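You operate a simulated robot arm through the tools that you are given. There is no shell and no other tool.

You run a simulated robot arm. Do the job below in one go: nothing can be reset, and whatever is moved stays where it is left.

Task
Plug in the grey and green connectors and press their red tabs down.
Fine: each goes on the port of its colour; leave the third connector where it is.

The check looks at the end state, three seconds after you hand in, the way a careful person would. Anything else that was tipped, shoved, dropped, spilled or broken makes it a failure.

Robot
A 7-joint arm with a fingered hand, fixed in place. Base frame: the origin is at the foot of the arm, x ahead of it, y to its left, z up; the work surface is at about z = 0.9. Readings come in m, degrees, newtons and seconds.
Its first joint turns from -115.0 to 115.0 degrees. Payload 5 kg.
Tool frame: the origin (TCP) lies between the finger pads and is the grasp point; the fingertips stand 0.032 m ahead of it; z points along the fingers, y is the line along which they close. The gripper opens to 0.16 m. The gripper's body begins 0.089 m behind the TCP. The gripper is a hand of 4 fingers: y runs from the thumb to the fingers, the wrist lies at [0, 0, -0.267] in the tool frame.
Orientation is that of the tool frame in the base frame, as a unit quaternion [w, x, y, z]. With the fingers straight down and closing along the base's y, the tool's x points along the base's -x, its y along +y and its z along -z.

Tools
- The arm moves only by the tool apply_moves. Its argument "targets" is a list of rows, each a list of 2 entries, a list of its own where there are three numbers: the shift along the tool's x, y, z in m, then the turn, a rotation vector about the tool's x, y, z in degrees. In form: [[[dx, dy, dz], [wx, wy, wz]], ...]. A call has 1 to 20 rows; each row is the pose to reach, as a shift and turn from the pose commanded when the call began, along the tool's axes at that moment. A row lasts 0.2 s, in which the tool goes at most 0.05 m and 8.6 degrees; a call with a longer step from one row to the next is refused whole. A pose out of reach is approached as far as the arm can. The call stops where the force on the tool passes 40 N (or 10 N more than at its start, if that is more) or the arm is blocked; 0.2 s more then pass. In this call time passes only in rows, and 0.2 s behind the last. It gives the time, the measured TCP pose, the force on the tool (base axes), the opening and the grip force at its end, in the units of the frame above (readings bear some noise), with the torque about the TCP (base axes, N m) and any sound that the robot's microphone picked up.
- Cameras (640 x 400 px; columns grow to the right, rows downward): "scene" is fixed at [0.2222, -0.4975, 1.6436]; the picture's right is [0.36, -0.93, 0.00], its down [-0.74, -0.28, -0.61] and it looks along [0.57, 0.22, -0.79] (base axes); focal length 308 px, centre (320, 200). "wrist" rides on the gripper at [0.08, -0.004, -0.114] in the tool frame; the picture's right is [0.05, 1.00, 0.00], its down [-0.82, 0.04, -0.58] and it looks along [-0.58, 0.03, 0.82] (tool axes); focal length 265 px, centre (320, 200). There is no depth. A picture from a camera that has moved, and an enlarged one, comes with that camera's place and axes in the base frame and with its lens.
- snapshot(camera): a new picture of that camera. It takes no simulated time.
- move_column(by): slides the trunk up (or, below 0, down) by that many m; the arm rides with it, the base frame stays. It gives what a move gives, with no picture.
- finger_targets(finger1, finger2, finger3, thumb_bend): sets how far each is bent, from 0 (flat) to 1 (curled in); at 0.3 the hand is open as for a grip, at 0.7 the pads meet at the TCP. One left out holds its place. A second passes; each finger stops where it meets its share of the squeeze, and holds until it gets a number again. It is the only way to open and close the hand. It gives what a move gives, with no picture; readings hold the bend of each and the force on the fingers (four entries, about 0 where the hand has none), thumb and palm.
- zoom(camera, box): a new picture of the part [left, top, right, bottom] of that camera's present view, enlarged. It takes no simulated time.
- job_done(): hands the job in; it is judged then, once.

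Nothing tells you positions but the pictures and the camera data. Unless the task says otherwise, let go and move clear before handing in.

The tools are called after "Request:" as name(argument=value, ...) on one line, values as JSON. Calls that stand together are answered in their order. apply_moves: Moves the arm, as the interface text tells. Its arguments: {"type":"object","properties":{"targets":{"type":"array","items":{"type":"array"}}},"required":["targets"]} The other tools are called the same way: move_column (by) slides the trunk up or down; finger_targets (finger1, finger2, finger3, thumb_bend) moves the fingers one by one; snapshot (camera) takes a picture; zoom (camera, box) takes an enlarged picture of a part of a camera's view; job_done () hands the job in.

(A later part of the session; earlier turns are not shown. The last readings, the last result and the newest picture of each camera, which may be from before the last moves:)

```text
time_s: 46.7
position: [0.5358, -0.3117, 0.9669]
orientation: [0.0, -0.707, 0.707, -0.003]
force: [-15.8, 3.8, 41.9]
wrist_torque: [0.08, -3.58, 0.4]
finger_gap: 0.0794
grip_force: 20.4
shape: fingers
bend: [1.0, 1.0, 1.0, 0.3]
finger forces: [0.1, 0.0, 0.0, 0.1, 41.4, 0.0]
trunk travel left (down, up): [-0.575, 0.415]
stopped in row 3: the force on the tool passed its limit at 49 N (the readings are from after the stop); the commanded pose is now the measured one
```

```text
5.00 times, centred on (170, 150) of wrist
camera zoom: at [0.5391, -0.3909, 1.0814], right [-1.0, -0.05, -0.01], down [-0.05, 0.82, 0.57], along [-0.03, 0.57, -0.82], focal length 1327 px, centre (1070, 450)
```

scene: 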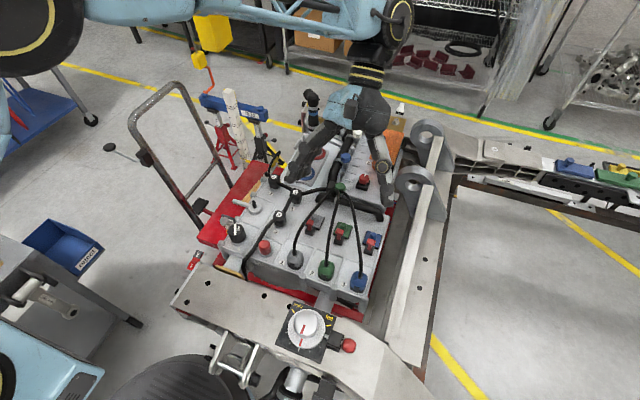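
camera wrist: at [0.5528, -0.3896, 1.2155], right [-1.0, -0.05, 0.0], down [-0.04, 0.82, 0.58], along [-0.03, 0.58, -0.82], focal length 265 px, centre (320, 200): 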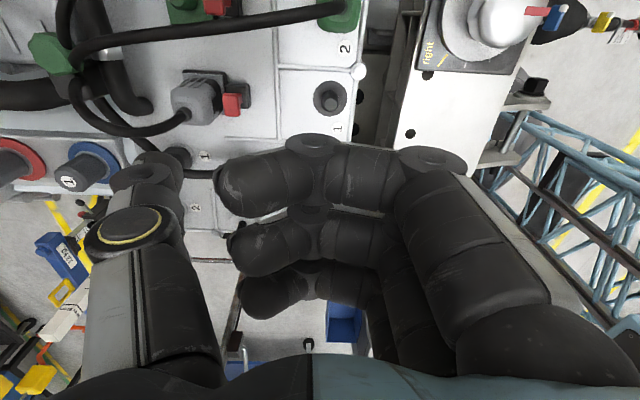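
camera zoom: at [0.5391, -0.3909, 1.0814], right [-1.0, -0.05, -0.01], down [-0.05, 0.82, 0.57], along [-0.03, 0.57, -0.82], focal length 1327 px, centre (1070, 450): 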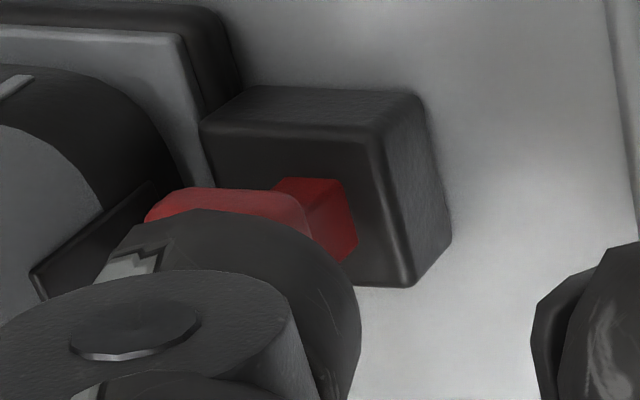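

Force rose to 49 N without further travel, so the tab may be at its stop. I'll lift clear and inspect it.

Request:
apply_moves(targets=[[[0, 0, -0.01], [0, 0, 0]], [[0, 0.01, -0.04], [0, 0, 0]], [[0, 0.04, -0.08], [0, 0, 0]], [[0, 0.08, -0.1], [0, 0, 0]], [[0, 0.1, -0.13], [0, 0, 0]], [[0, 0.1, -0.13], [0, 0, 0]]])

Request:
zoom(camera="scene", box=[290, 180, 390, 260])

Request:
snapshot(camera="wrist")

Request:
snapshot(camera="scene")

```text
time_s: 48.1
position: [0.4392, -0.3085, 1.0921]
orientation: [0.001, -0.707, 0.707, -0.001]
force: [0.0, 0.0, 0.7]
wrist_torque: [0.0, -0.01, 0.0]
finger_gap: 0.0784
grip_force: 0.0
shape: fingers
bend: [1.0, 1.0, 1.0, 0.3]
finger forces: [0.0, 0.0, 0.1, 0.0, 0.1, 0.1]
trunk travel left (down, up): [-0.575, 0.415]
```

```text
5.00 times, centred on (340, 220) of scene
camera zoom: at [0.2222, -0.4975, 1.6436], right [0.36, -0.93, 0.0], down [-0.74, -0.28, -0.61], along [0.57, 0.22, -0.79], focal length 1542 px, centre (220, 100)
```

zoom: 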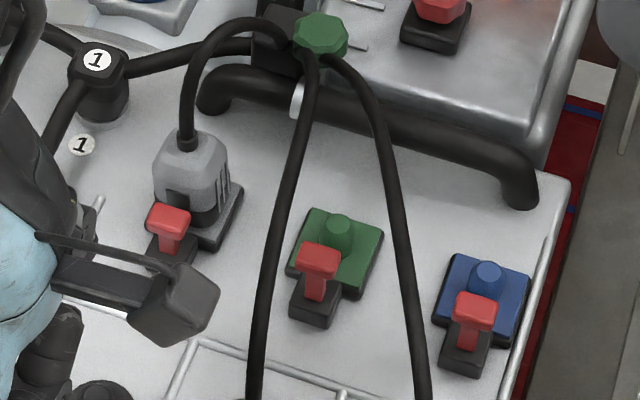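

```text
taken
camera wrist: at [0.4436, -0.3882, 1.2063], right [-1.0, -0.05, 0.0], down [-0.04, 0.82, 0.58], along [-0.03, 0.58, -0.82], focal length 265 px, centre (320, 200)
```

wrist: 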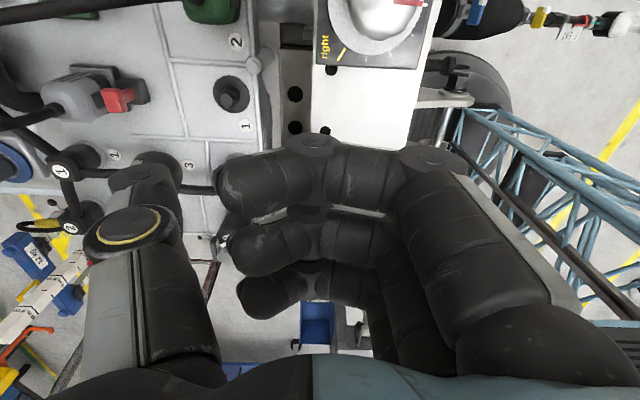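

```text
taken
```

scene: 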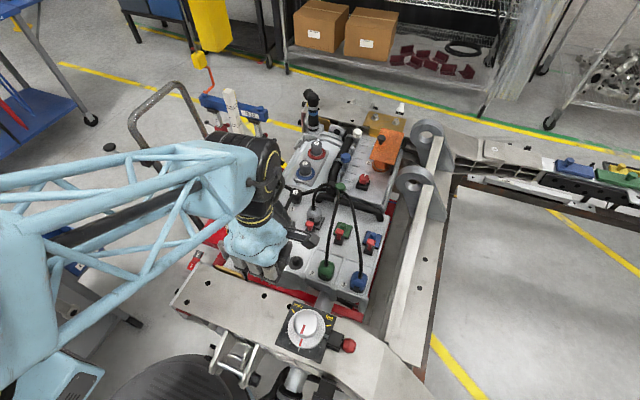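

Request:
zoom(camera="scene", box=[312, 200, 342, 240])

Request:
zoom(camera="scene", box=[340, 215, 370, 255])

Request:
zoom(camera="wrist", box=[20, 50, 180, 150])

```text
10.00 times, centred on (327, 220) of scene
camera zoom: at [0.2222, -0.4975, 1.6436], right [0.36, -0.93, 0.0], down [-0.74, -0.28, -0.61], along [0.57, 0.22, -0.79], focal length 3083 px, centre (250, 0)
```

zoom: 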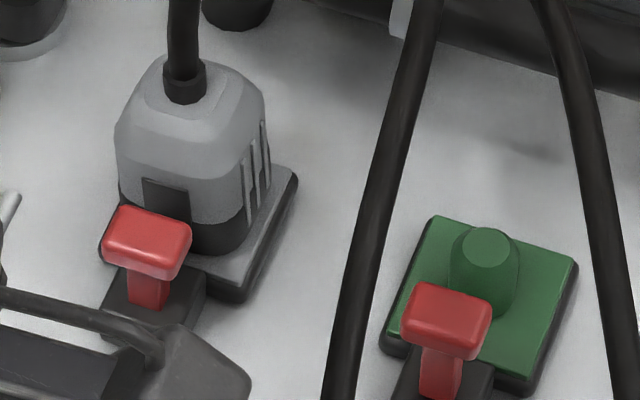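

```text
10.00 times, centred on (355, 235) of scene
camera zoom: at [0.2222, -0.4975, 1.6436], right [0.36, -0.93, 0.0], down [-0.74, -0.28, -0.61], along [0.57, 0.22, -0.79], focal length 3083 px, centre (-30, -150)
```

zoom: 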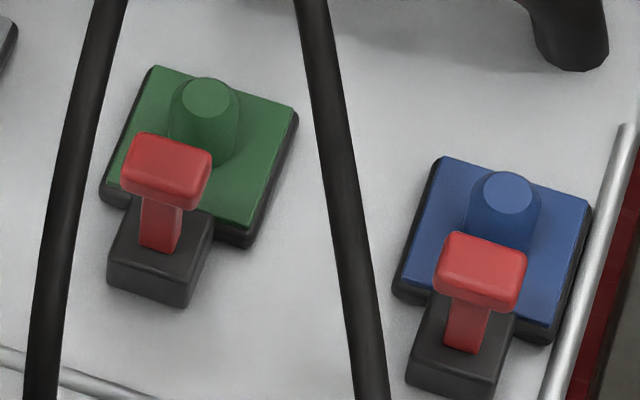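

```text
4.00 times, centred on (100, 100) of wrist
camera zoom: at [0.4436, -0.3882, 1.2063], right [-1.0, -0.05, 0.0], down [-0.04, 0.82, 0.58], along [-0.03, 0.58, -0.82], focal length 1062 px, centre (1200, 600)
```

zoom: 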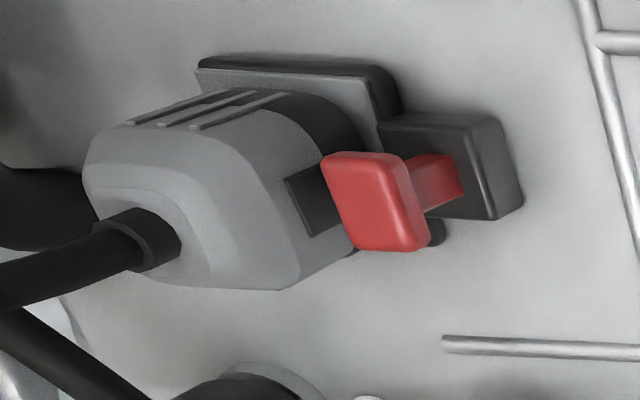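

The grey tab has gone down about 8 mm but a good part of the stem still shows. Before pushing harder I'll check whether the connector is fully seated.

Request:
zoom(camera="scene", box=[316, 203, 332, 229])

Request:
zoom(camera="wrist", box=[60, 55, 120, 115])

Request:
zoom(camera="scene", box=[312, 255, 342, 285])

```text
15.38 times, centred on (324, 216) of scene
camera zoom: at [0.2222, -0.4975, 1.6436], right [0.36, -0.93, 0.0], down [-0.74, -0.28, -0.61], along [0.57, 0.22, -0.79], focal length 4744 px, centre (258, -46)
```

zoom: 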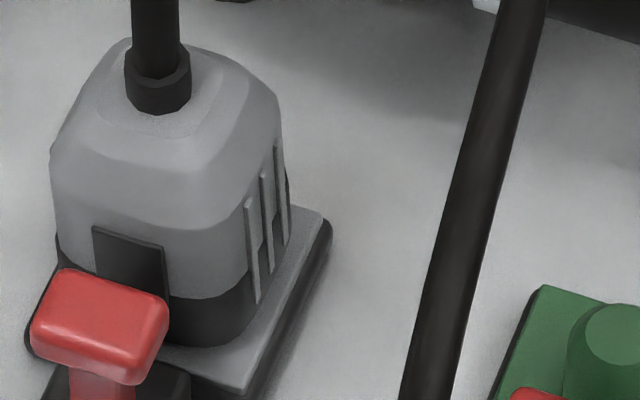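

```text
6.67 times, centred on (90, 85) of wrist
camera zoom: at [0.4436, -0.3882, 1.2063], right [-1.0, -0.05, 0.0], down [-0.04, 0.82, 0.58], along [-0.03, 0.58, -0.82], focal length 1769 px, centre (1853, 967)
```

zoom: 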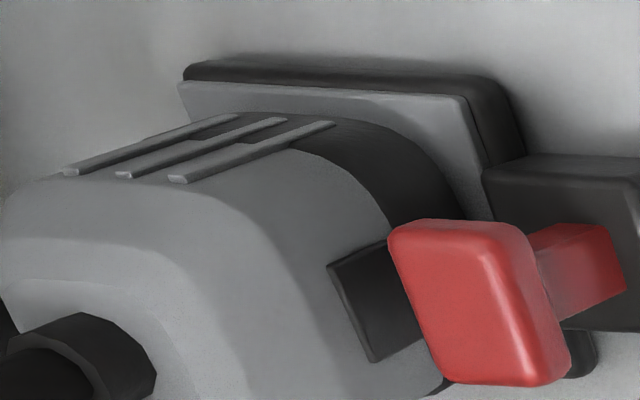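

```text
13.33 times, centred on (327, 270) of scene
camera zoom: at [0.2222, -0.4975, 1.6436], right [0.36, -0.93, 0.0], down [-0.74, -0.28, -0.61], along [0.57, 0.22, -0.79], focal length 4111 px, centre (227, -733)
```

zoom: 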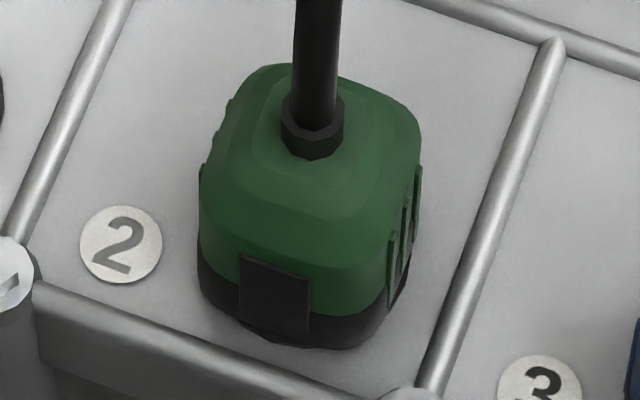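

The connector bottom is flat on its plate. I'll move the hand clear so I can compare the grey tab with the untouched green and blue tabs.

Request:
apply_moves(targets=[[[-0.04, 0, -0.02], [0, 0, 0]], [[-0.08, 0, -0.04], [0, 0, 0]], [[-0.12, 0, -0.06], [0, 0, 0]], [[-0.12, 0, -0.06], [0, 0, 0]]])

Request:
zoom(camera="scene", box=[300, 205, 340, 235])

Request:
zoom(camera="scene", box=[330, 215, 370, 245])

Request:
zoom(camera="scene", box=[355, 225, 395, 255])

```text
time_s: 49.1
position: [0.4427, -0.194, 1.1534]
orientation: [0.001, 0.707, -0.707, 0.0]
force: [-0.2, -0.2, -0.1]
wrist_torque: [-0.02, -0.01, 0.0]
finger_gap: 0.0783
grip_force: 0.1
shape: fingers
bend: [1.0, 1.0, 1.0, 0.3]
finger forces: [0.0, 0.1, 0.0, 0.0, 0.0, 0.0]
trunk travel left (down, up): [-0.575, 0.415]
```

```text
13.33 times, centred on (320, 220) of scene
camera zoom: at [0.2222, -0.4975, 1.6436], right [0.36, -0.93, 0.0], down [-0.74, -0.28, -0.61], along [0.57, 0.22, -0.79], focal length 4111 px, centre (320, -67)
```

zoom: 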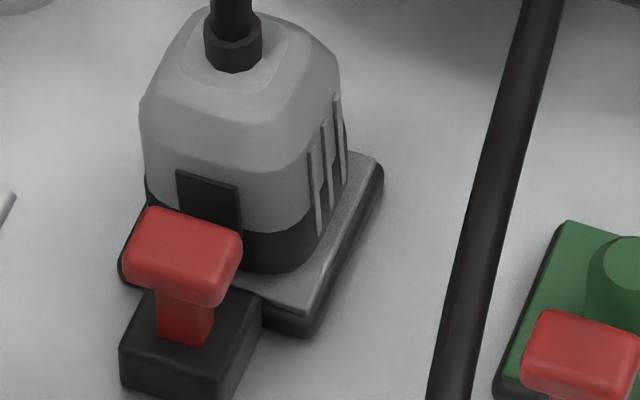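

```text
13.33 times, centred on (350, 230) of scene
camera zoom: at [0.2222, -0.4975, 1.6436], right [0.36, -0.93, 0.0], down [-0.74, -0.28, -0.61], along [0.57, 0.22, -0.79], focal length 4111 px, centre (-80, -200)
```

zoom: 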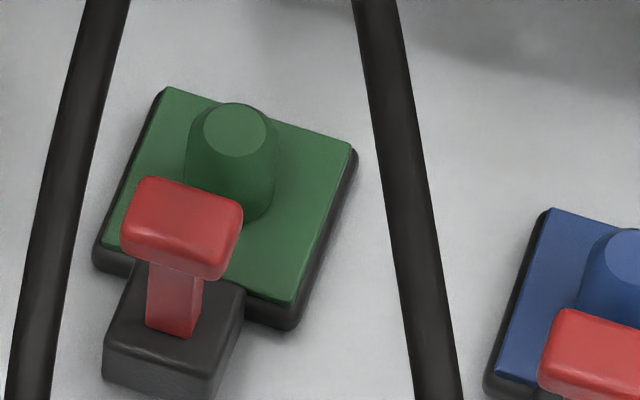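

```text
13.33 times, centred on (375, 240) of scene
camera zoom: at [0.2222, -0.4975, 1.6436], right [0.36, -0.93, 0.0], down [-0.74, -0.28, -0.61], along [0.57, 0.22, -0.79], focal length 4111 px, centre (-413, -333)
```

zoom: 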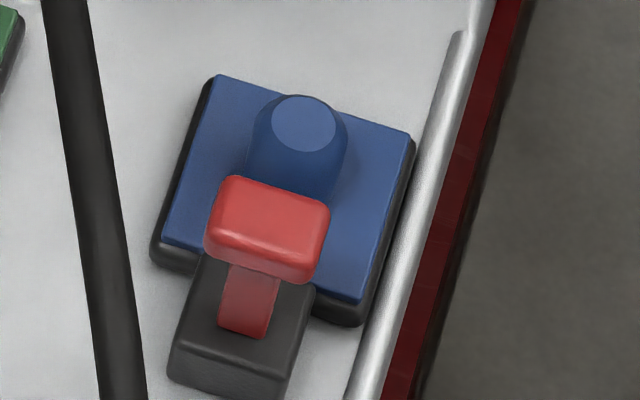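

Compared with the green and blue tabs, the grey cap is about 7.5–8 mm lower, and it gave way first and then got stiff, which suggests a stop. I'll do the green connector now and compare later; first I turn the hand back and go above the green connector.

Request:
apply_moves(targets=[[[0.018, -0.009, 0], [0, 0, 8]], [[0.036, -0.017, 0], [0, 0, 16]], [[0.054, -0.026, 0], [0, 0, 24]], [[0.072, -0.034, 0], [0, 0, 32]], [[0.09, -0.043, 0], [0, 0, 40]], [[0.108, -0.051, 0], [0, 0, 48]], [[0.126, -0.06, 0], [0, 0, 56]], [[0.144, -0.068, 0], [0, 0, 64]], [[0.162, -0.077, 0], [0, 0, 72]], [[0.18, -0.085, 0], [0, 0, 80]], [[0.195, -0.093, 0], [0, 0, 88]], [[0.195, -0.093, 0.02], [0, 0, 90]], [[0.195, -0.093, 0.05], [0, 0, 90]], [[0.195, -0.093, 0.05], [0, 0, 90]]])

Request:
finger_targets(finger1=0.55, finger2=0.57, finger3=0.55, thumb_bend=0.57)

Request:
snapshot(camera="wrist")

```text
time_s: 52.1
position: [0.5311, -0.3861, 1.1052]
orientation: [0.0, 0.0, 1.0, 0.001]
force: [0.3, -1.0, 0.1]
wrist_torque: [0.0, 0.04, -0.01]
finger_gap: 0.0781
grip_force: 0.1
shape: fingers
bend: [1.0, 1.0, 1.0, 0.3]
finger forces: [0.0, 0.0, 0.1, 0.1, 0.0, 0.1]
trunk travel left (down, up): [-0.575, 0.415]
```

```text
time_s: 53.1
position: [0.5314, -0.3865, 1.1044]
orientation: [0.0, 0.0, 1.0, 0.0]
force: [0.4, 0.9, -0.1]
wrist_torque: [0.02, 0.03, 0.0]
finger_gap: 0.07
grip_force: 0.1
shape: fingers
bend: [0.55, 0.56, 0.55, 0.56]
finger forces: [0.0, 0.1, 0.0, 0.0, 0.0, 0.0]
trunk travel left (down, up): [-0.575, 0.415]
```

```text
taken
camera wrist: at [0.4498, -0.39, 1.2199], right [-0.05, 1.0, 0.0], down [0.82, 0.04, 0.58], along [0.58, 0.03, -0.82], focal length 265 px, centre (320, 200)
```

wrist: 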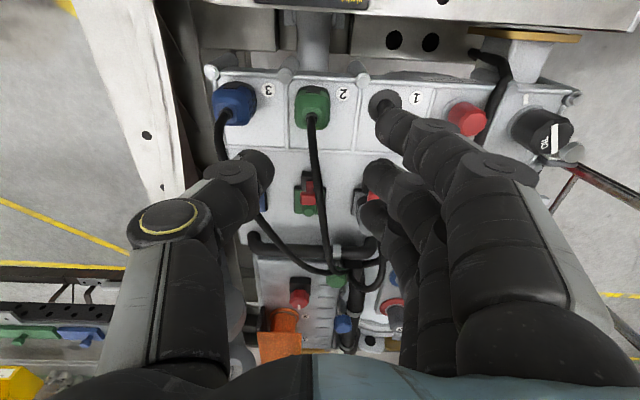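

Camera is at (0.450, -0.390); target for the green grasp is about (0.4555, -0.393). I'll correct and lower to just above the connector.

Request:
apply_moves(targets=[[[-0.0055, -0.003, 0.02], [0, 0, 0]], [[-0.0055, -0.003, 0.05], [0, 0, 0]], [[-0.0055, -0.003, 0.08], [0, 0, 0]], [[-0.0055, -0.003, 0.104], [0, 0, 0]], [[-0.0055, -0.003, 0.104], [0, 0, 0]]])

Request:
snapshot(camera="wrist")

Request:
zoom(camera="scene", box=[280, 200, 400, 300])

```text
time_s: 54.3
position: [0.5363, -0.3921, 0.9984]
orientation: [0.0, 0.0, 1.0, -0.001]
force: [-0.2, -0.3, 0.6]
wrist_torque: [-0.01, -0.04, 0.01]
finger_gap: 0.0699
grip_force: 0.1
shape: fingers
bend: [0.55, 0.56, 0.55, 0.56]
finger forces: [0.0, 0.0, 0.1, 0.0, 0.0, 0.1]
trunk travel left (down, up): [-0.575, 0.415]
```

```text
taken
camera wrist: at [0.4542, -0.3953, 1.1128], right [-0.05, 1.0, 0.0], down [0.82, 0.04, 0.58], along [0.58, 0.03, -0.82], focal length 265 px, centre (320, 200)
```

wrist: 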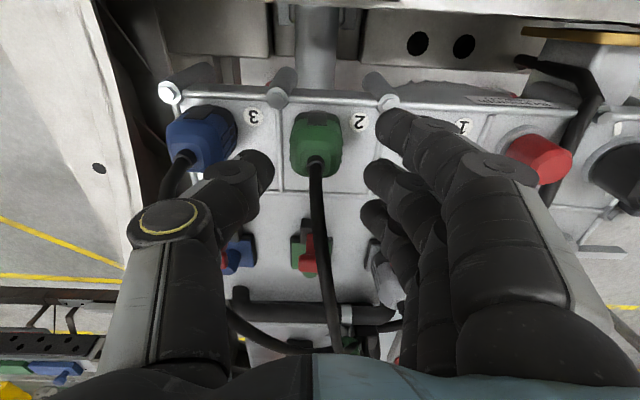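

```text
4.00 times, centred on (340, 250) of scene
camera zoom: at [0.2222, -0.4975, 1.6436], right [0.36, -0.93, 0.0], down [-0.74, -0.28, -0.61], along [0.57, 0.22, -0.79], focal length 1233 px, centre (240, 0)
```

zoom: 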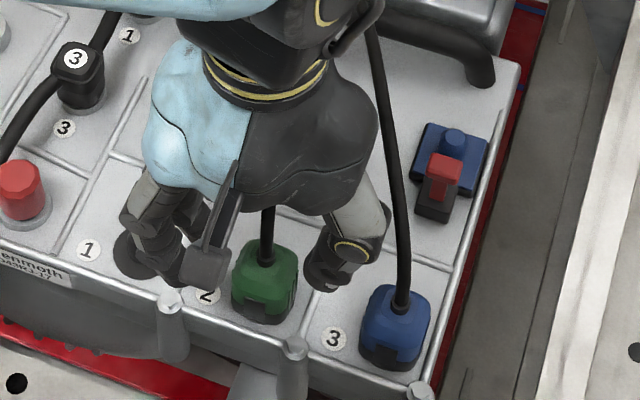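

The green connector is centred between thumb and fingers. I'll bring the thumb in slightly to stay away from the blue connector, then go down.

Request:
finger_targets(thumb_bend=0.595)

Request:
apply_moves(targets=[[[-0.001, 0, 0.01], [0, 0, 0]], [[-0.001, 0, 0.02], [0, 0, 0]], [[-0.001, 0, 0.03], [0, 0, 0]], [[-0.001, 0, 0.034], [0, 0, 0]], [[-0.001, 0, 0.034], [0, 0, 0]]])

Request:
snapshot(camera="wrist")

Request:
zoom(camera="scene", box=[280, 220, 380, 300])

```text
time_s: 55.3
position: [0.5357, -0.3924, 0.9997]
orientation: [0.0, 0.0, 1.0, 0.0]
force: [1.2, -0.3, 0.5]
wrist_torque: [-0.04, 0.0, 0.0]
finger_gap: 0.0641
grip_force: 0.0
shape: fingers
bend: [0.55, 0.56, 0.55, 0.59]
finger forces: [0.0, 0.0, 0.1, 0.0, 0.1, 0.0]
trunk travel left (down, up): [-0.575, 0.415]
```

```text
time_s: 56.5
position: [0.5373, -0.3916, 0.9662]
orientation: [-0.001, 0.001, 1.0, 0.0]
force: [0.0, 0.3, -0.2]
wrist_torque: [0.03, -0.01, -0.02]
finger_gap: 0.0642
grip_force: 0.0
shape: fingers
bend: [0.55, 0.56, 0.55, 0.59]
finger forces: [0.0, 0.0, 0.0, 0.1, 0.1, 0.0]
trunk travel left (down, up): [-0.575, 0.415]
```

```text
taken
camera wrist: at [0.4561, -0.3943, 1.0795], right [-0.05, 1.0, 0.0], down [0.82, 0.04, 0.58], along [0.58, 0.03, -0.82], focal length 265 px, centre (320, 200)
```

wrist: 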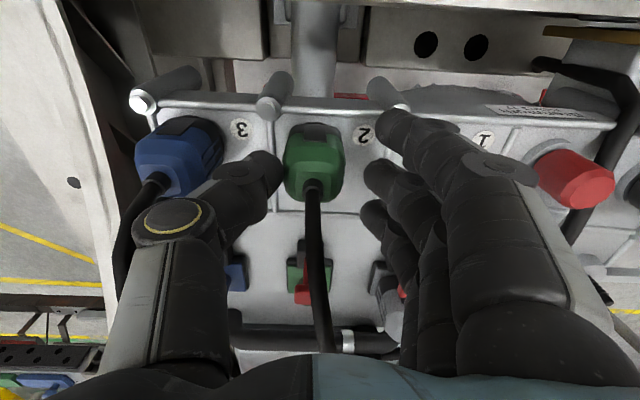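

```text
5.00 times, centred on (330, 260) of scene
camera zoom: at [0.2222, -0.4975, 1.6436], right [0.36, -0.93, 0.0], down [-0.74, -0.28, -0.61], along [0.57, 0.22, -0.79], focal length 1542 px, centre (270, -100)
```

zoom: 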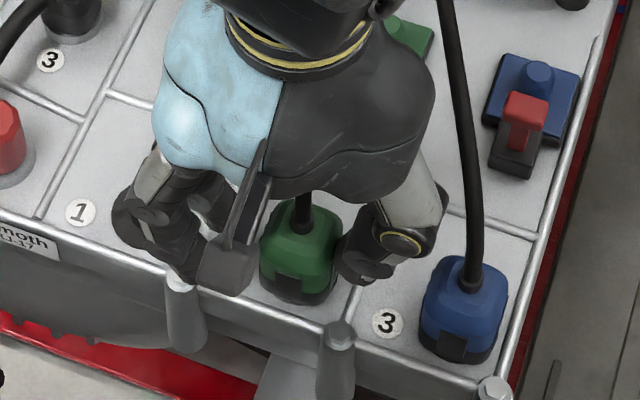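

Blue is clear and green sits between the digits. I'll close just the middle finger and thumb.

Request:
finger_targets(finger2=0.72, thumb_bend=0.72)

Request:
zoom(camera="wrist", box=[220, 80, 420, 280])

Request:
zoom(camera="scene", box=[280, 220, 380, 300])

```text
time_s: 57.5
position: [0.5375, -0.3907, 0.9645]
orientation: [0.0, -0.001, 1.0, 0.0]
force: [0.2, -5.0, 0.0]
wrist_torque: [-0.21, 0.02, -0.02]
finger_gap: 0.054
grip_force: 11.5
shape: fingers
bend: [0.55, 0.62, 0.55, 0.67]
finger forces: [0.0, 9.2, 0.1, 0.0, 13.6, 0.0]
trunk travel left (down, up): [-0.575, 0.415]
```

```text
2.00 times, centred on (320, 180) of wrist
camera zoom: at [0.4561, -0.3949, 1.0795], right [-0.05, 1.0, 0.0], down [0.82, 0.04, 0.58], along [0.58, 0.03, -0.82], focal length 531 px, centre (320, 240)
```

zoom: 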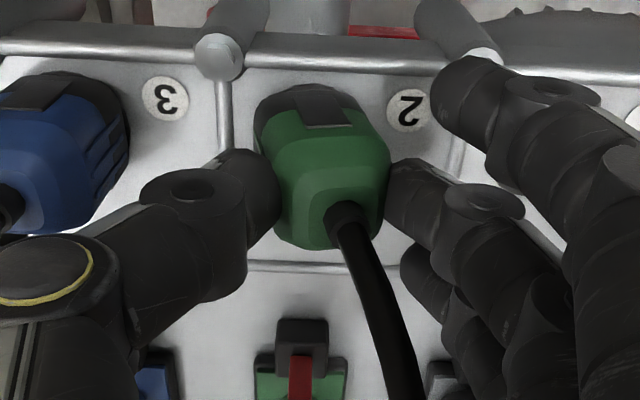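

```text
5.00 times, centred on (330, 260) of scene
camera zoom: at [0.2222, -0.4975, 1.6436], right [0.36, -0.93, 0.0], down [-0.74, -0.28, -0.61], along [0.57, 0.22, -0.79], focal length 1542 px, centre (270, -100)
```

zoom: 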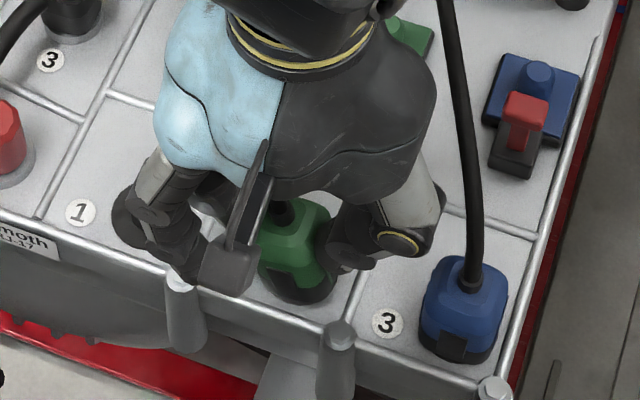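

The green connector got tilted a little because the hand is a few mm too far in +y. Shifting the hand -4 mm in y should set it upright.

Request:
apply_moves(targets=[[[0, -0.002, 0], [0, 0, 0]], [[0, -0.004, 0], [0, 0, 0]], [[0, -0.004, 0], [0, 0, 0]]])

Request:
zoom(camera="wrist", box=[220, 80, 420, 280])

Request:
zoom(camera="scene", box=[300, 240, 360, 290])

```text
time_s: 58.3
position: [0.5363, -0.3946, 0.9649]
orientation: [0.0, 0.0, 1.0, 0.001]
force: [0.0, 1.4, -1.2]
wrist_torque: [0.09, 0.01, 0.01]
finger_gap: 0.053
grip_force: 10.1
shape: fingers
bend: [0.55, 0.62, 0.55, 0.68]
finger forces: [0.0, 11.3, 0.0, 0.0, 8.2, 0.1]
trunk travel left (down, up): [-0.575, 0.415]
```

```text
2.00 times, centred on (320, 180) of wrist
camera zoom: at [0.456, -0.397, 1.0796], right [-0.05, 1.0, 0.0], down [0.82, 0.04, 0.58], along [0.58, 0.03, -0.82], focal length 531 px, centre (320, 240)
```

zoom: 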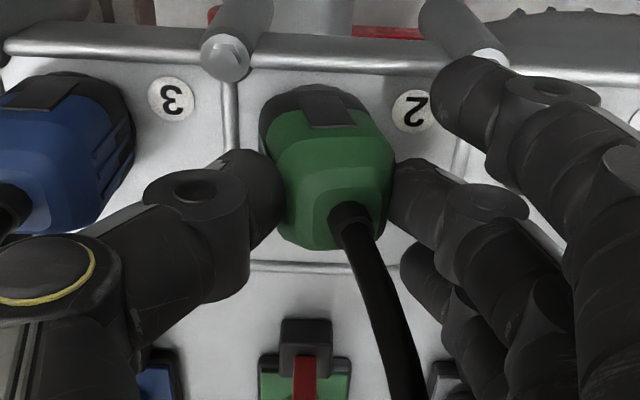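

```text
8.00 times, centred on (330, 265) of scene
camera zoom: at [0.2222, -0.4975, 1.6436], right [0.36, -0.93, 0.0], down [-0.74, -0.28, -0.61], along [0.57, 0.22, -0.79], focal length 2467 px, centre (240, -320)
```

zoom: 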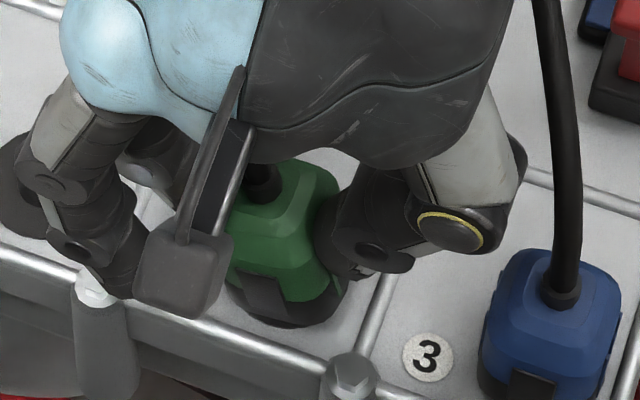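

Still leaning a bit, held by the grip. I'll open the two digits to let it settle on its post, re-centre, and grip again.

Request:
finger_targets(finger2=0.57, thumb_bend=0.6)

Request:
zoom(camera="wrist", box=[220, 80, 420, 280])

```text
time_s: 59.3
position: [0.5365, -0.3943, 0.964]
orientation: [0.0, 0.0, 1.0, 0.0]
force: [-0.4, 0.3, 0.3]
wrist_torque: [-0.01, -0.03, 0.01]
finger_gap: 0.0618
grip_force: 0.1
shape: fingers
bend: [0.55, 0.56, 0.55, 0.6]
finger forces: [0.0, 0.0, 0.0, 0.0, 0.0, 0.0]
trunk travel left (down, up): [-0.575, 0.415]
```

```text
2.00 times, centred on (320, 180) of wrist
camera zoom: at [0.4557, -0.3975, 1.0797], right [-0.05, 1.0, 0.0], down [0.82, 0.04, 0.58], along [0.58, 0.03, -0.82], focal length 531 px, centre (320, 240)
```

zoom: 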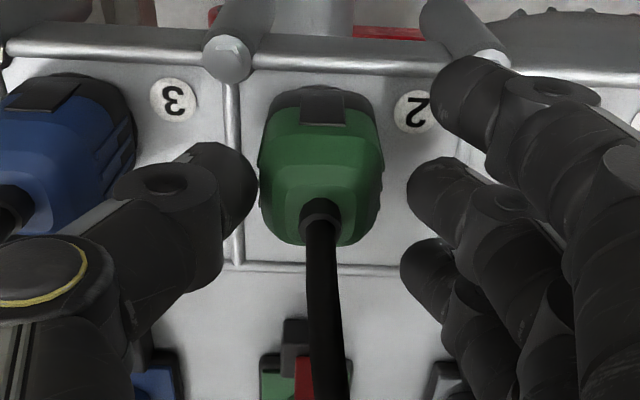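

It sits upright again, at about 2–4 mm to the -y side of the grip's natural centre. I'll shift the hand -3 mm and regrip with the thumb limited to 0.65 so it doesn't push the connector over.

Request:
apply_moves(targets=[[[0, -0.0015, 0], [0, 0, 0]], [[0, -0.003, 0], [0, 0, 0]], [[0, -0.003, 0], [0, 0, 0]]])

Request:
finger_targets(finger2=0.72, thumb_bend=0.655)

Request:
zoom(camera="wrist", box=[220, 80, 420, 280])

Request:
zoom(camera="scene", box=[300, 240, 380, 300])

```text
time_s: 60.1
position: [0.5366, -0.398, 0.9662]
orientation: [0.0, -0.001, 1.0, 0.0]
force: [1.0, -1.3, 0.1]
wrist_torque: [0.0, -0.04, -0.02]
finger_gap: 0.0619
grip_force: 0.0
shape: fingers
bend: [0.55, 0.56, 0.55, 0.6]
finger forces: [0.0, 0.0, 0.0, 0.0, 0.0, 0.0]
trunk travel left (down, up): [-0.575, 0.415]
```

```text
time_s: 61.1
position: [0.5356, -0.3982, 0.9655]
orientation: [0.0, 0.0, 1.0, 0.0]
force: [0.7, 4.7, -0.4]
wrist_torque: [0.19, 0.02, -0.01]
finger_gap: 0.0588
grip_force: 7.1
shape: fingers
bend: [0.55, 0.67, 0.55, 0.63]
finger forces: [0.0, 9.2, 0.0, 0.0, 5.3, 0.0]
trunk travel left (down, up): [-0.575, 0.415]
```

```text
2.00 times, centred on (320, 180) of wrist
camera zoom: at [0.4555, -0.4011, 1.0797], right [-0.05, 1.0, 0.0], down [0.82, 0.04, 0.58], along [0.58, 0.03, -0.82], focal length 531 px, centre (320, 240)
```

zoom: 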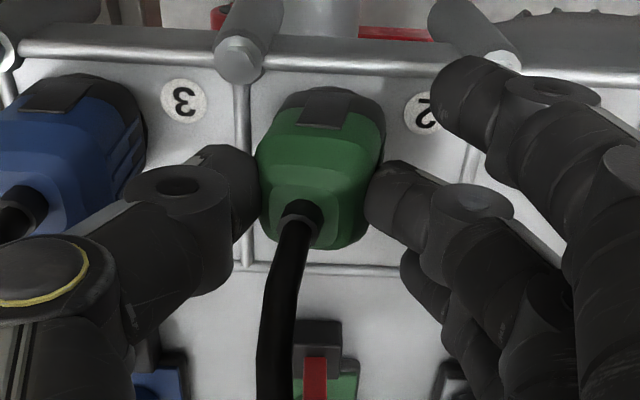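

```text
6.67 times, centred on (340, 270) of scene
camera zoom: at [0.2222, -0.4975, 1.6436], right [0.36, -0.93, 0.0], down [-0.74, -0.28, -0.61], along [0.57, 0.22, -0.79], focal length 2056 px, centre (187, -267)
```

zoom: 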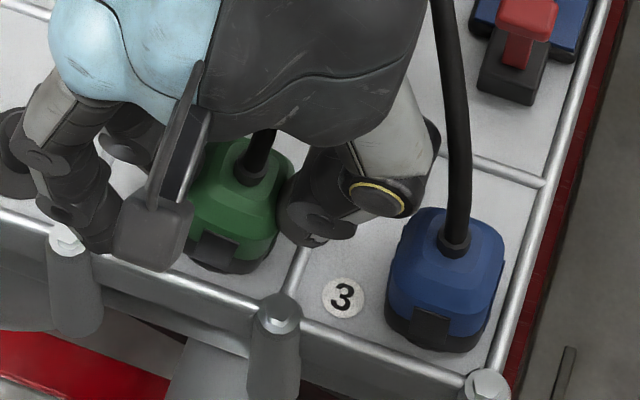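

Now it leans slightly the other way, with the bends closer to even. Moving the gripping hand +4 mm in y should bring it upright.

Request:
apply_moves(targets=[[[0, 0.002, 0], [0, 0, 0]], [[0, 0.004, 0], [0, 0, 0]], [[0, 0.004, 0], [0, 0, 0]]])

Request:
zoom(camera="wrist", box=[220, 80, 420, 280])

```text
time_s: 61.9
position: [0.5375, -0.3941, 0.9664]
orientation: [0.0, 0.001, 1.0, 0.0]
force: [-0.4, -0.9, -0.4]
wrist_torque: [-0.06, -0.02, 0.0]
finger_gap: 0.0604
grip_force: 7.0
shape: fingers
bend: [0.55, 0.68, 0.55, 0.63]
finger forces: [0.0, 5.9, 0.0, 0.1, 7.4, 0.0]
trunk travel left (down, up): [-0.575, 0.415]
```

```text
2.00 times, centred on (320, 180) of wrist
camera zoom: at [0.4555, -0.3971, 1.0804], right [-0.05, 1.0, 0.0], down [0.82, 0.04, 0.58], along [0.58, 0.03, -0.82], focal length 531 px, centre (320, 240)
```

zoom: 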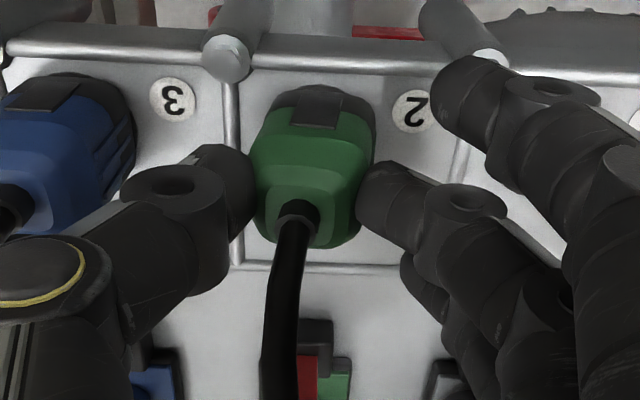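

Still leaning a few degrees. I'll open, bring both digits to just short of contact by position, and then close both together.

Request:
finger_targets(finger2=0.59, thumb_bend=0.6)

Request:
zoom(camera="wrist", box=[220, 80, 420, 280])

```text
time_s: 62.9
position: [0.5374, -0.3932, 0.9661]
orientation: [0.0, 0.0, 1.0, 0.0]
force: [0.4, 0.3, -0.2]
wrist_torque: [0.01, 0.01, 0.0]
finger_gap: 0.0622
grip_force: 0.1
shape: fingers
bend: [0.55, 0.59, 0.55, 0.6]
finger forces: [0.0, 0.1, 0.0, 0.1, 0.0, 0.0]
trunk travel left (down, up): [-0.575, 0.415]
```

```text
2.00 times, centred on (320, 180) of wrist
camera zoom: at [0.4558, -0.3967, 1.0803], right [-0.05, 1.0, 0.0], down [0.82, 0.04, 0.58], along [0.58, 0.03, -0.82], focal length 531 px, centre (320, 240)
```

zoom: 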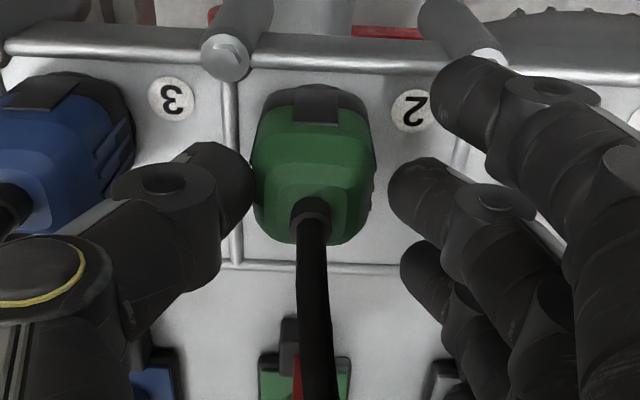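

Upright now, with the thumb just touching. I'll bring the finger to just short of contact and then squeeze both at once.

Request:
finger_targets(finger2=0.605)

Request:
finger_targets(finger2=0.72, thumb_bend=0.72)

Request:
zoom(camera="wrist", box=[220, 80, 420, 280])

```text
time_s: 63.9
position: [0.5366, -0.3942, 0.9661]
orientation: [0.0, 0.0, 1.0, 0.0]
force: [-0.4, 0.3, 0.3]
wrist_torque: [0.04, 0.0, 0.04]
finger_gap: 0.0624
grip_force: 0.1
shape: fingers
bend: [0.55, 0.6, 0.55, 0.6]
finger forces: [0.0, 0.0, 0.0, 0.0, 0.0, 0.0]
trunk travel left (down, up): [-0.575, 0.415]
```

```text
time_s: 64.9
position: [0.5374, -0.3946, 0.9654]
orientation: [0.0, 0.0, 1.0, -0.001]
force: [0.1, -1.7, -1.1]
wrist_torque: [-0.09, 0.05, -0.01]
finger_gap: 0.0534
grip_force: 10.6
shape: fingers
bend: [0.55, 0.62, 0.55, 0.68]
finger forces: [0.0, 9.8, 0.0, 0.0, 11.5, 0.0]
trunk travel left (down, up): [-0.575, 0.415]
```

```text
2.00 times, centred on (320, 180) of wrist
camera zoom: at [0.4557, -0.3969, 1.0803], right [-0.05, 1.0, 0.0], down [0.82, 0.04, 0.58], along [0.58, 0.03, -0.82], focal length 531 px, centre (320, 240)
```

zoom: 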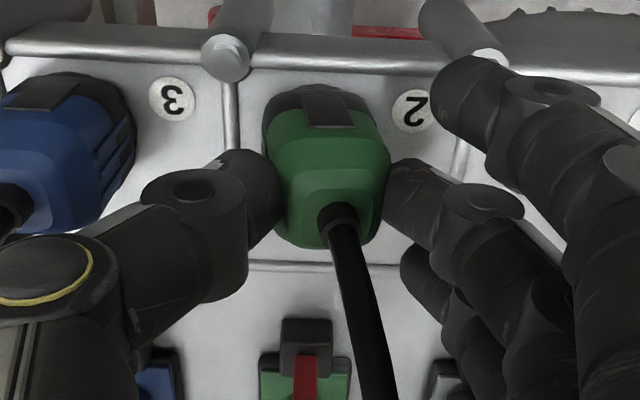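

Grip is now 10 N with the same small lean as the grey one had, which inserted well. I'll lift it off its post.

Request:
apply_moves(targets=[[[0, 0, -0.005], [0, 0, 0]], [[0, 0, -0.02], [0, 0, 0]], [[0, 0, -0.04], [0, 0, 0]], [[0, 0, -0.06], [0, 0, 0]], [[0, 0, -0.075], [0, 0, 0]], [[0, 0, -0.075], [0, 0, 0]]])

Request:
snapshot(camera="wrist")

Request:
zoom(camera="wrist", box=[220, 80, 420, 280])

Request:
zoom(camera="scene", box=[270, 190, 390, 290])

```text
time_s: 66.3
position: [0.5373, -0.3928, 1.038]
orientation: [0.001, 0.0, 1.0, 0.0]
force: [0.3, 0.3, -0.1]
wrist_torque: [0.0, 0.04, 0.0]
finger_gap: 0.0533
grip_force: 10.2
shape: fingers
bend: [0.55, 0.62, 0.55, 0.68]
finger forces: [0.1, 10.4, 0.0, 0.0, 10.1, 0.1]
trunk travel left (down, up): [-0.575, 0.415]
```

```text
taken
camera wrist: at [0.4561, -0.3963, 1.1526], right [-0.05, 1.0, 0.0], down [0.82, 0.04, 0.58], along [0.58, 0.03, -0.82], focal length 265 px, centre (320, 200)
```

wrist: 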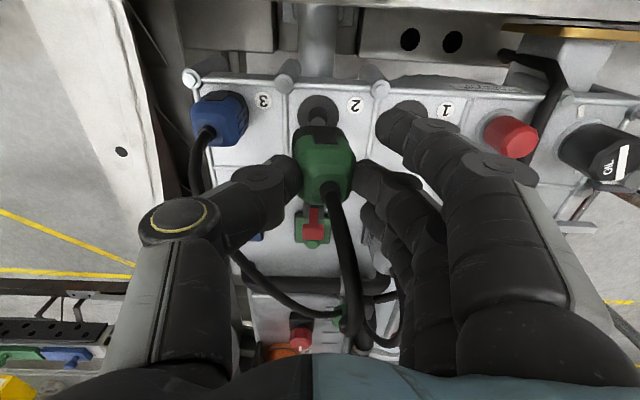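

```text
2.00 times, centred on (320, 180) of wrist
camera zoom: at [0.4561, -0.3963, 1.1526], right [-0.05, 1.0, 0.0], down [0.82, 0.04, 0.58], along [0.58, 0.03, -0.82], focal length 531 px, centre (320, 240)
```

zoom: 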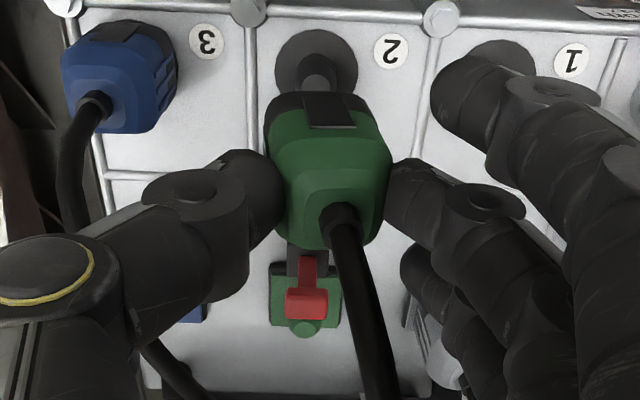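

```text
4.00 times, centred on (330, 240) of scene
camera zoom: at [0.2222, -0.4975, 1.6436], right [0.36, -0.93, 0.0], down [-0.74, -0.28, -0.61], along [0.57, 0.22, -0.79], focal length 1233 px, centre (280, 40)
```

zoom: 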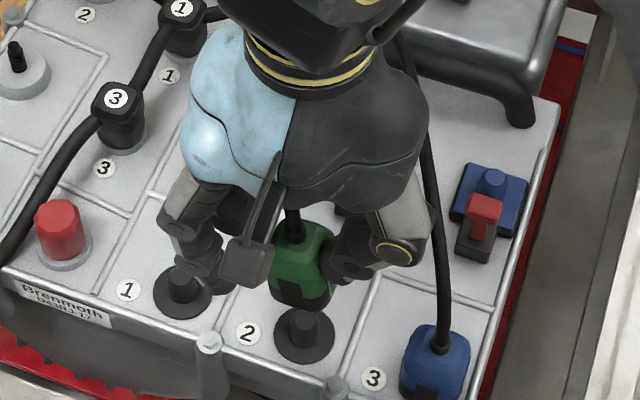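

Green hangs just as the grey one did, with the post in the matching place below. I'll carry it +0.136 m in x to its port.

Request:
apply_moves(targets=[[[-0.015, 0, -0.003], [0, 0, 0]], [[-0.04, 0, -0.003], [0, 0, 0]], [[-0.065, 0, -0.003], [0, 0, 0]], [[-0.09, 0, -0.003], [0, 0, 0]], [[-0.115, 0, -0.003], [0, 0, 0]], [[-0.136, 0, -0.003], [0, 0, 0]], [[-0.136, 0, -0.003], [0, 0, 0]]])

Request:
snapshot(camera="wrist")

Request:
zoom(camera="wrist", box=[220, 80, 420, 280])

Request:
zoom(camera="scene", box=[290, 180, 390, 260])

```text
time_s: 67.9
position: [0.6721, -0.3923, 1.0449]
orientation: [0.0, 0.0, 1.0, 0.001]
force: [0.4, 0.2, -1.8]
wrist_torque: [0.02, -0.01, -0.01]
finger_gap: 0.0533
grip_force: 10.3
shape: fingers
bend: [0.55, 0.62, 0.55, 0.68]
finger forces: [0.0, 10.2, 0.0, 0.0, 10.1, 0.0]
trunk travel left (down, up): [-0.575, 0.415]
```

```text
taken
camera wrist: at [0.5904, -0.3953, 1.1585], right [-0.05, 1.0, 0.0], down [0.82, 0.04, 0.58], along [0.58, 0.03, -0.82], focal length 265 px, centre (320, 200)
```

wrist: 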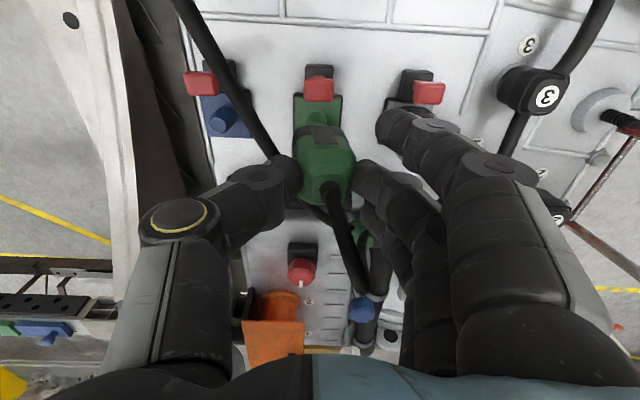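

```text
2.00 times, centred on (320, 180) of wrist
camera zoom: at [0.5904, -0.3953, 1.1585], right [-0.05, 1.0, 0.0], down [0.82, 0.04, 0.58], along [0.58, 0.03, -0.82], focal length 531 px, centre (320, 240)
```

zoom: 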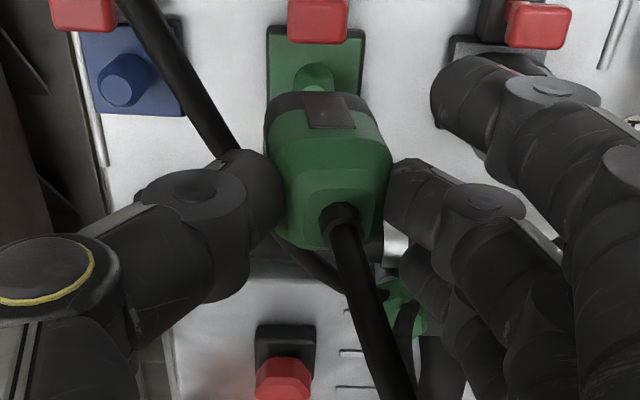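

```text
5.00 times, centred on (340, 220) of scene
camera zoom: at [0.2222, -0.4975, 1.6436], right [0.36, -0.93, 0.0], down [-0.74, -0.28, -0.61], along [0.57, 0.22, -0.79], focal length 1542 px, centre (220, 100)
```

zoom: 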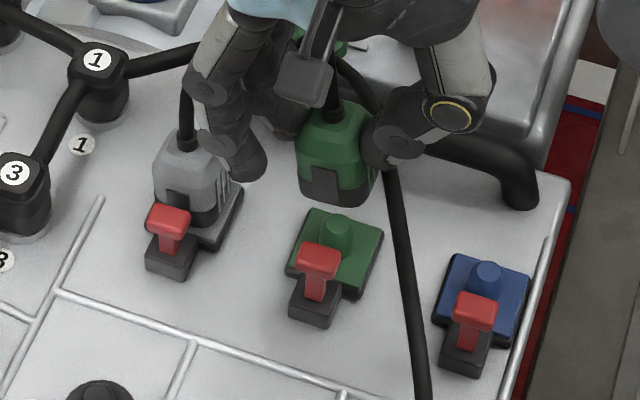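

Green is above its port; the pin matches when I shift about +2.8 mm in x and -1.5 mm in y. Fingers 1 and 3 stick out towards the grey connector, so I'll bend them in line with finger 2 first, then lower part way.

Request:
finger_targets(finger1=0.61, finger3=0.61)

Request:
apply_moves(targets=[[[-0.0028, -0.0015, 0.005], [0, 0, 0]], [[-0.0028, -0.0015, 0.012], [0, 0, 0]], [[-0.0028, -0.0015, 0.02], [0, 0, 0]], [[-0.0028, -0.0015, 0.03], [0, 0, 0]], [[-0.0028, -0.0015, 0.03], [0, 0, 0]]])

Request:
zoom(camera="wrist", box=[220, 80, 420, 280])

Request:
zoom(camera="scene", box=[290, 180, 390, 260])

```text
time_s: 68.9
position: [0.6715, -0.3918, 1.0442]
orientation: [-0.001, -0.001, 1.0, 0.0]
force: [-0.2, 0.4, -1.2]
wrist_torque: [0.0, -0.01, 0.02]
finger_gap: 0.0435
grip_force: 10.4
shape: fingers
bend: [0.61, 0.62, 0.61, 0.68]
finger forces: [0.0, 10.3, 0.0, 0.0, 10.1, 0.0]
trunk travel left (down, up): [-0.575, 0.415]
```

```text
time_s: 70.1
position: [0.676, -0.3945, 1.0143]
orientation: [0.001, 0.0, 1.0, 0.0]
force: [-0.1, -0.2, 0.1]
wrist_torque: [-0.01, -0.02, 0.01]
finger_gap: 0.0432
grip_force: 10.2
shape: fingers
bend: [0.61, 0.62, 0.61, 0.68]
finger forces: [0.1, 10.3, 0.0, 0.0, 10.2, 0.0]
trunk travel left (down, up): [-0.575, 0.415]
```

```text
2.00 times, centred on (320, 180) of wrist
camera zoom: at [0.5942, -0.397, 1.1279], right [-0.05, 1.0, 0.0], down [0.82, 0.04, 0.58], along [0.58, 0.03, -0.82], focal length 531 px, centre (320, 240)
```

zoom: 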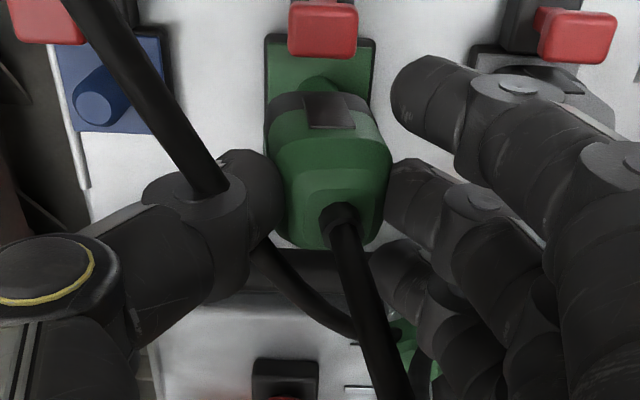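

```text
5.00 times, centred on (340, 220) of scene
camera zoom: at [0.2222, -0.4975, 1.6436], right [0.36, -0.93, 0.0], down [-0.74, -0.28, -0.61], along [0.57, 0.22, -0.79], focal length 1542 px, centre (220, 100)
```

zoom: 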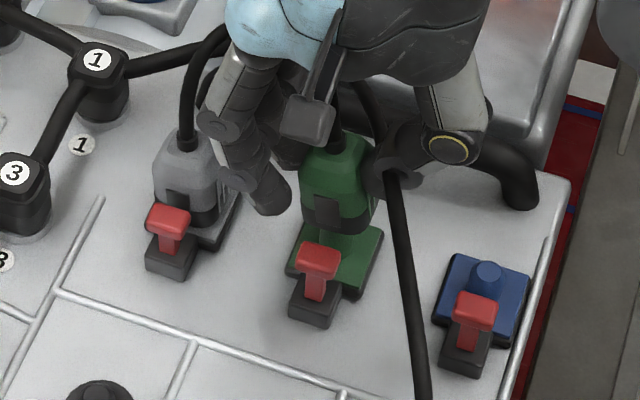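

The connector is lined up over the pin, and the finger is clear of the grey connector. I'll lower on, watching the force.

Request:
apply_moves(targets=[[[0.001, 0, 0.004], [0, 0, 0]], [[0.001, 0, 0.008], [0, 0, 0]], [[0.001, 0, 0.012], [0, 0, 0]], [[0.001, 0, 0.016], [0, 0, 0]], [[0.001, 0, 0.02], [0, 0, 0]], [[0.001, 0, 0.02], [0, 0, 0]]])

Request:
zoom(camera="wrist", box=[220, 80, 420, 280])

Request:
zoom(camera="scene", box=[290, 180, 390, 260])

```text
time_s: 71.5
position: [0.6745, -0.3935, 0.9933]
orientation: [0.0, 0.0, 1.0, 0.0]
force: [-0.9, -0.5, -0.6]
wrist_torque: [-0.01, 0.0, 0.03]
finger_gap: 0.0432
grip_force: 10.1
shape: fingers
bend: [0.61, 0.62, 0.61, 0.68]
finger forces: [0.0, 10.3, 0.0, 0.0, 10.2, 0.1]
trunk travel left (down, up): [-0.575, 0.415]
```

```text
2.00 times, centred on (320, 180) of wrist
camera zoom: at [0.5935, -0.3969, 1.107], right [-0.05, 1.0, 0.0], down [0.82, 0.04, 0.58], along [0.58, 0.03, -0.82], focal length 531 px, centre (320, 240)
```

zoom: 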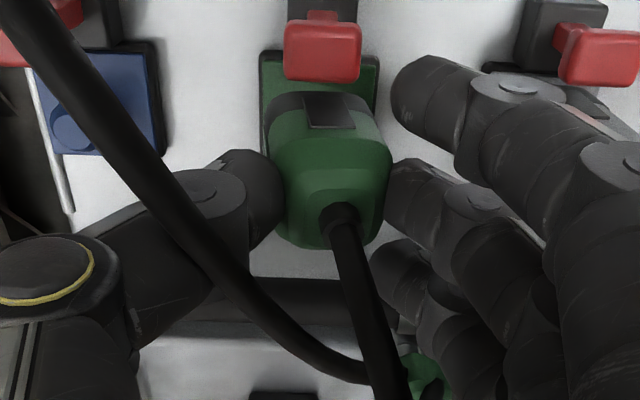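

```text
5.00 times, centred on (340, 220) of scene
camera zoom: at [0.2222, -0.4975, 1.6436], right [0.36, -0.93, 0.0], down [-0.74, -0.28, -0.61], along [0.57, 0.22, -0.79], focal length 1542 px, centre (220, 100)
```

zoom: 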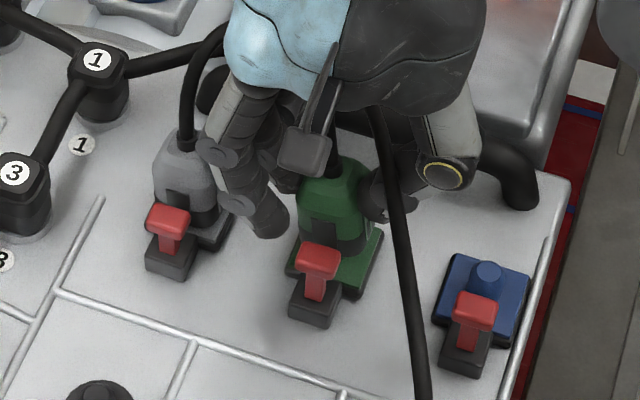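

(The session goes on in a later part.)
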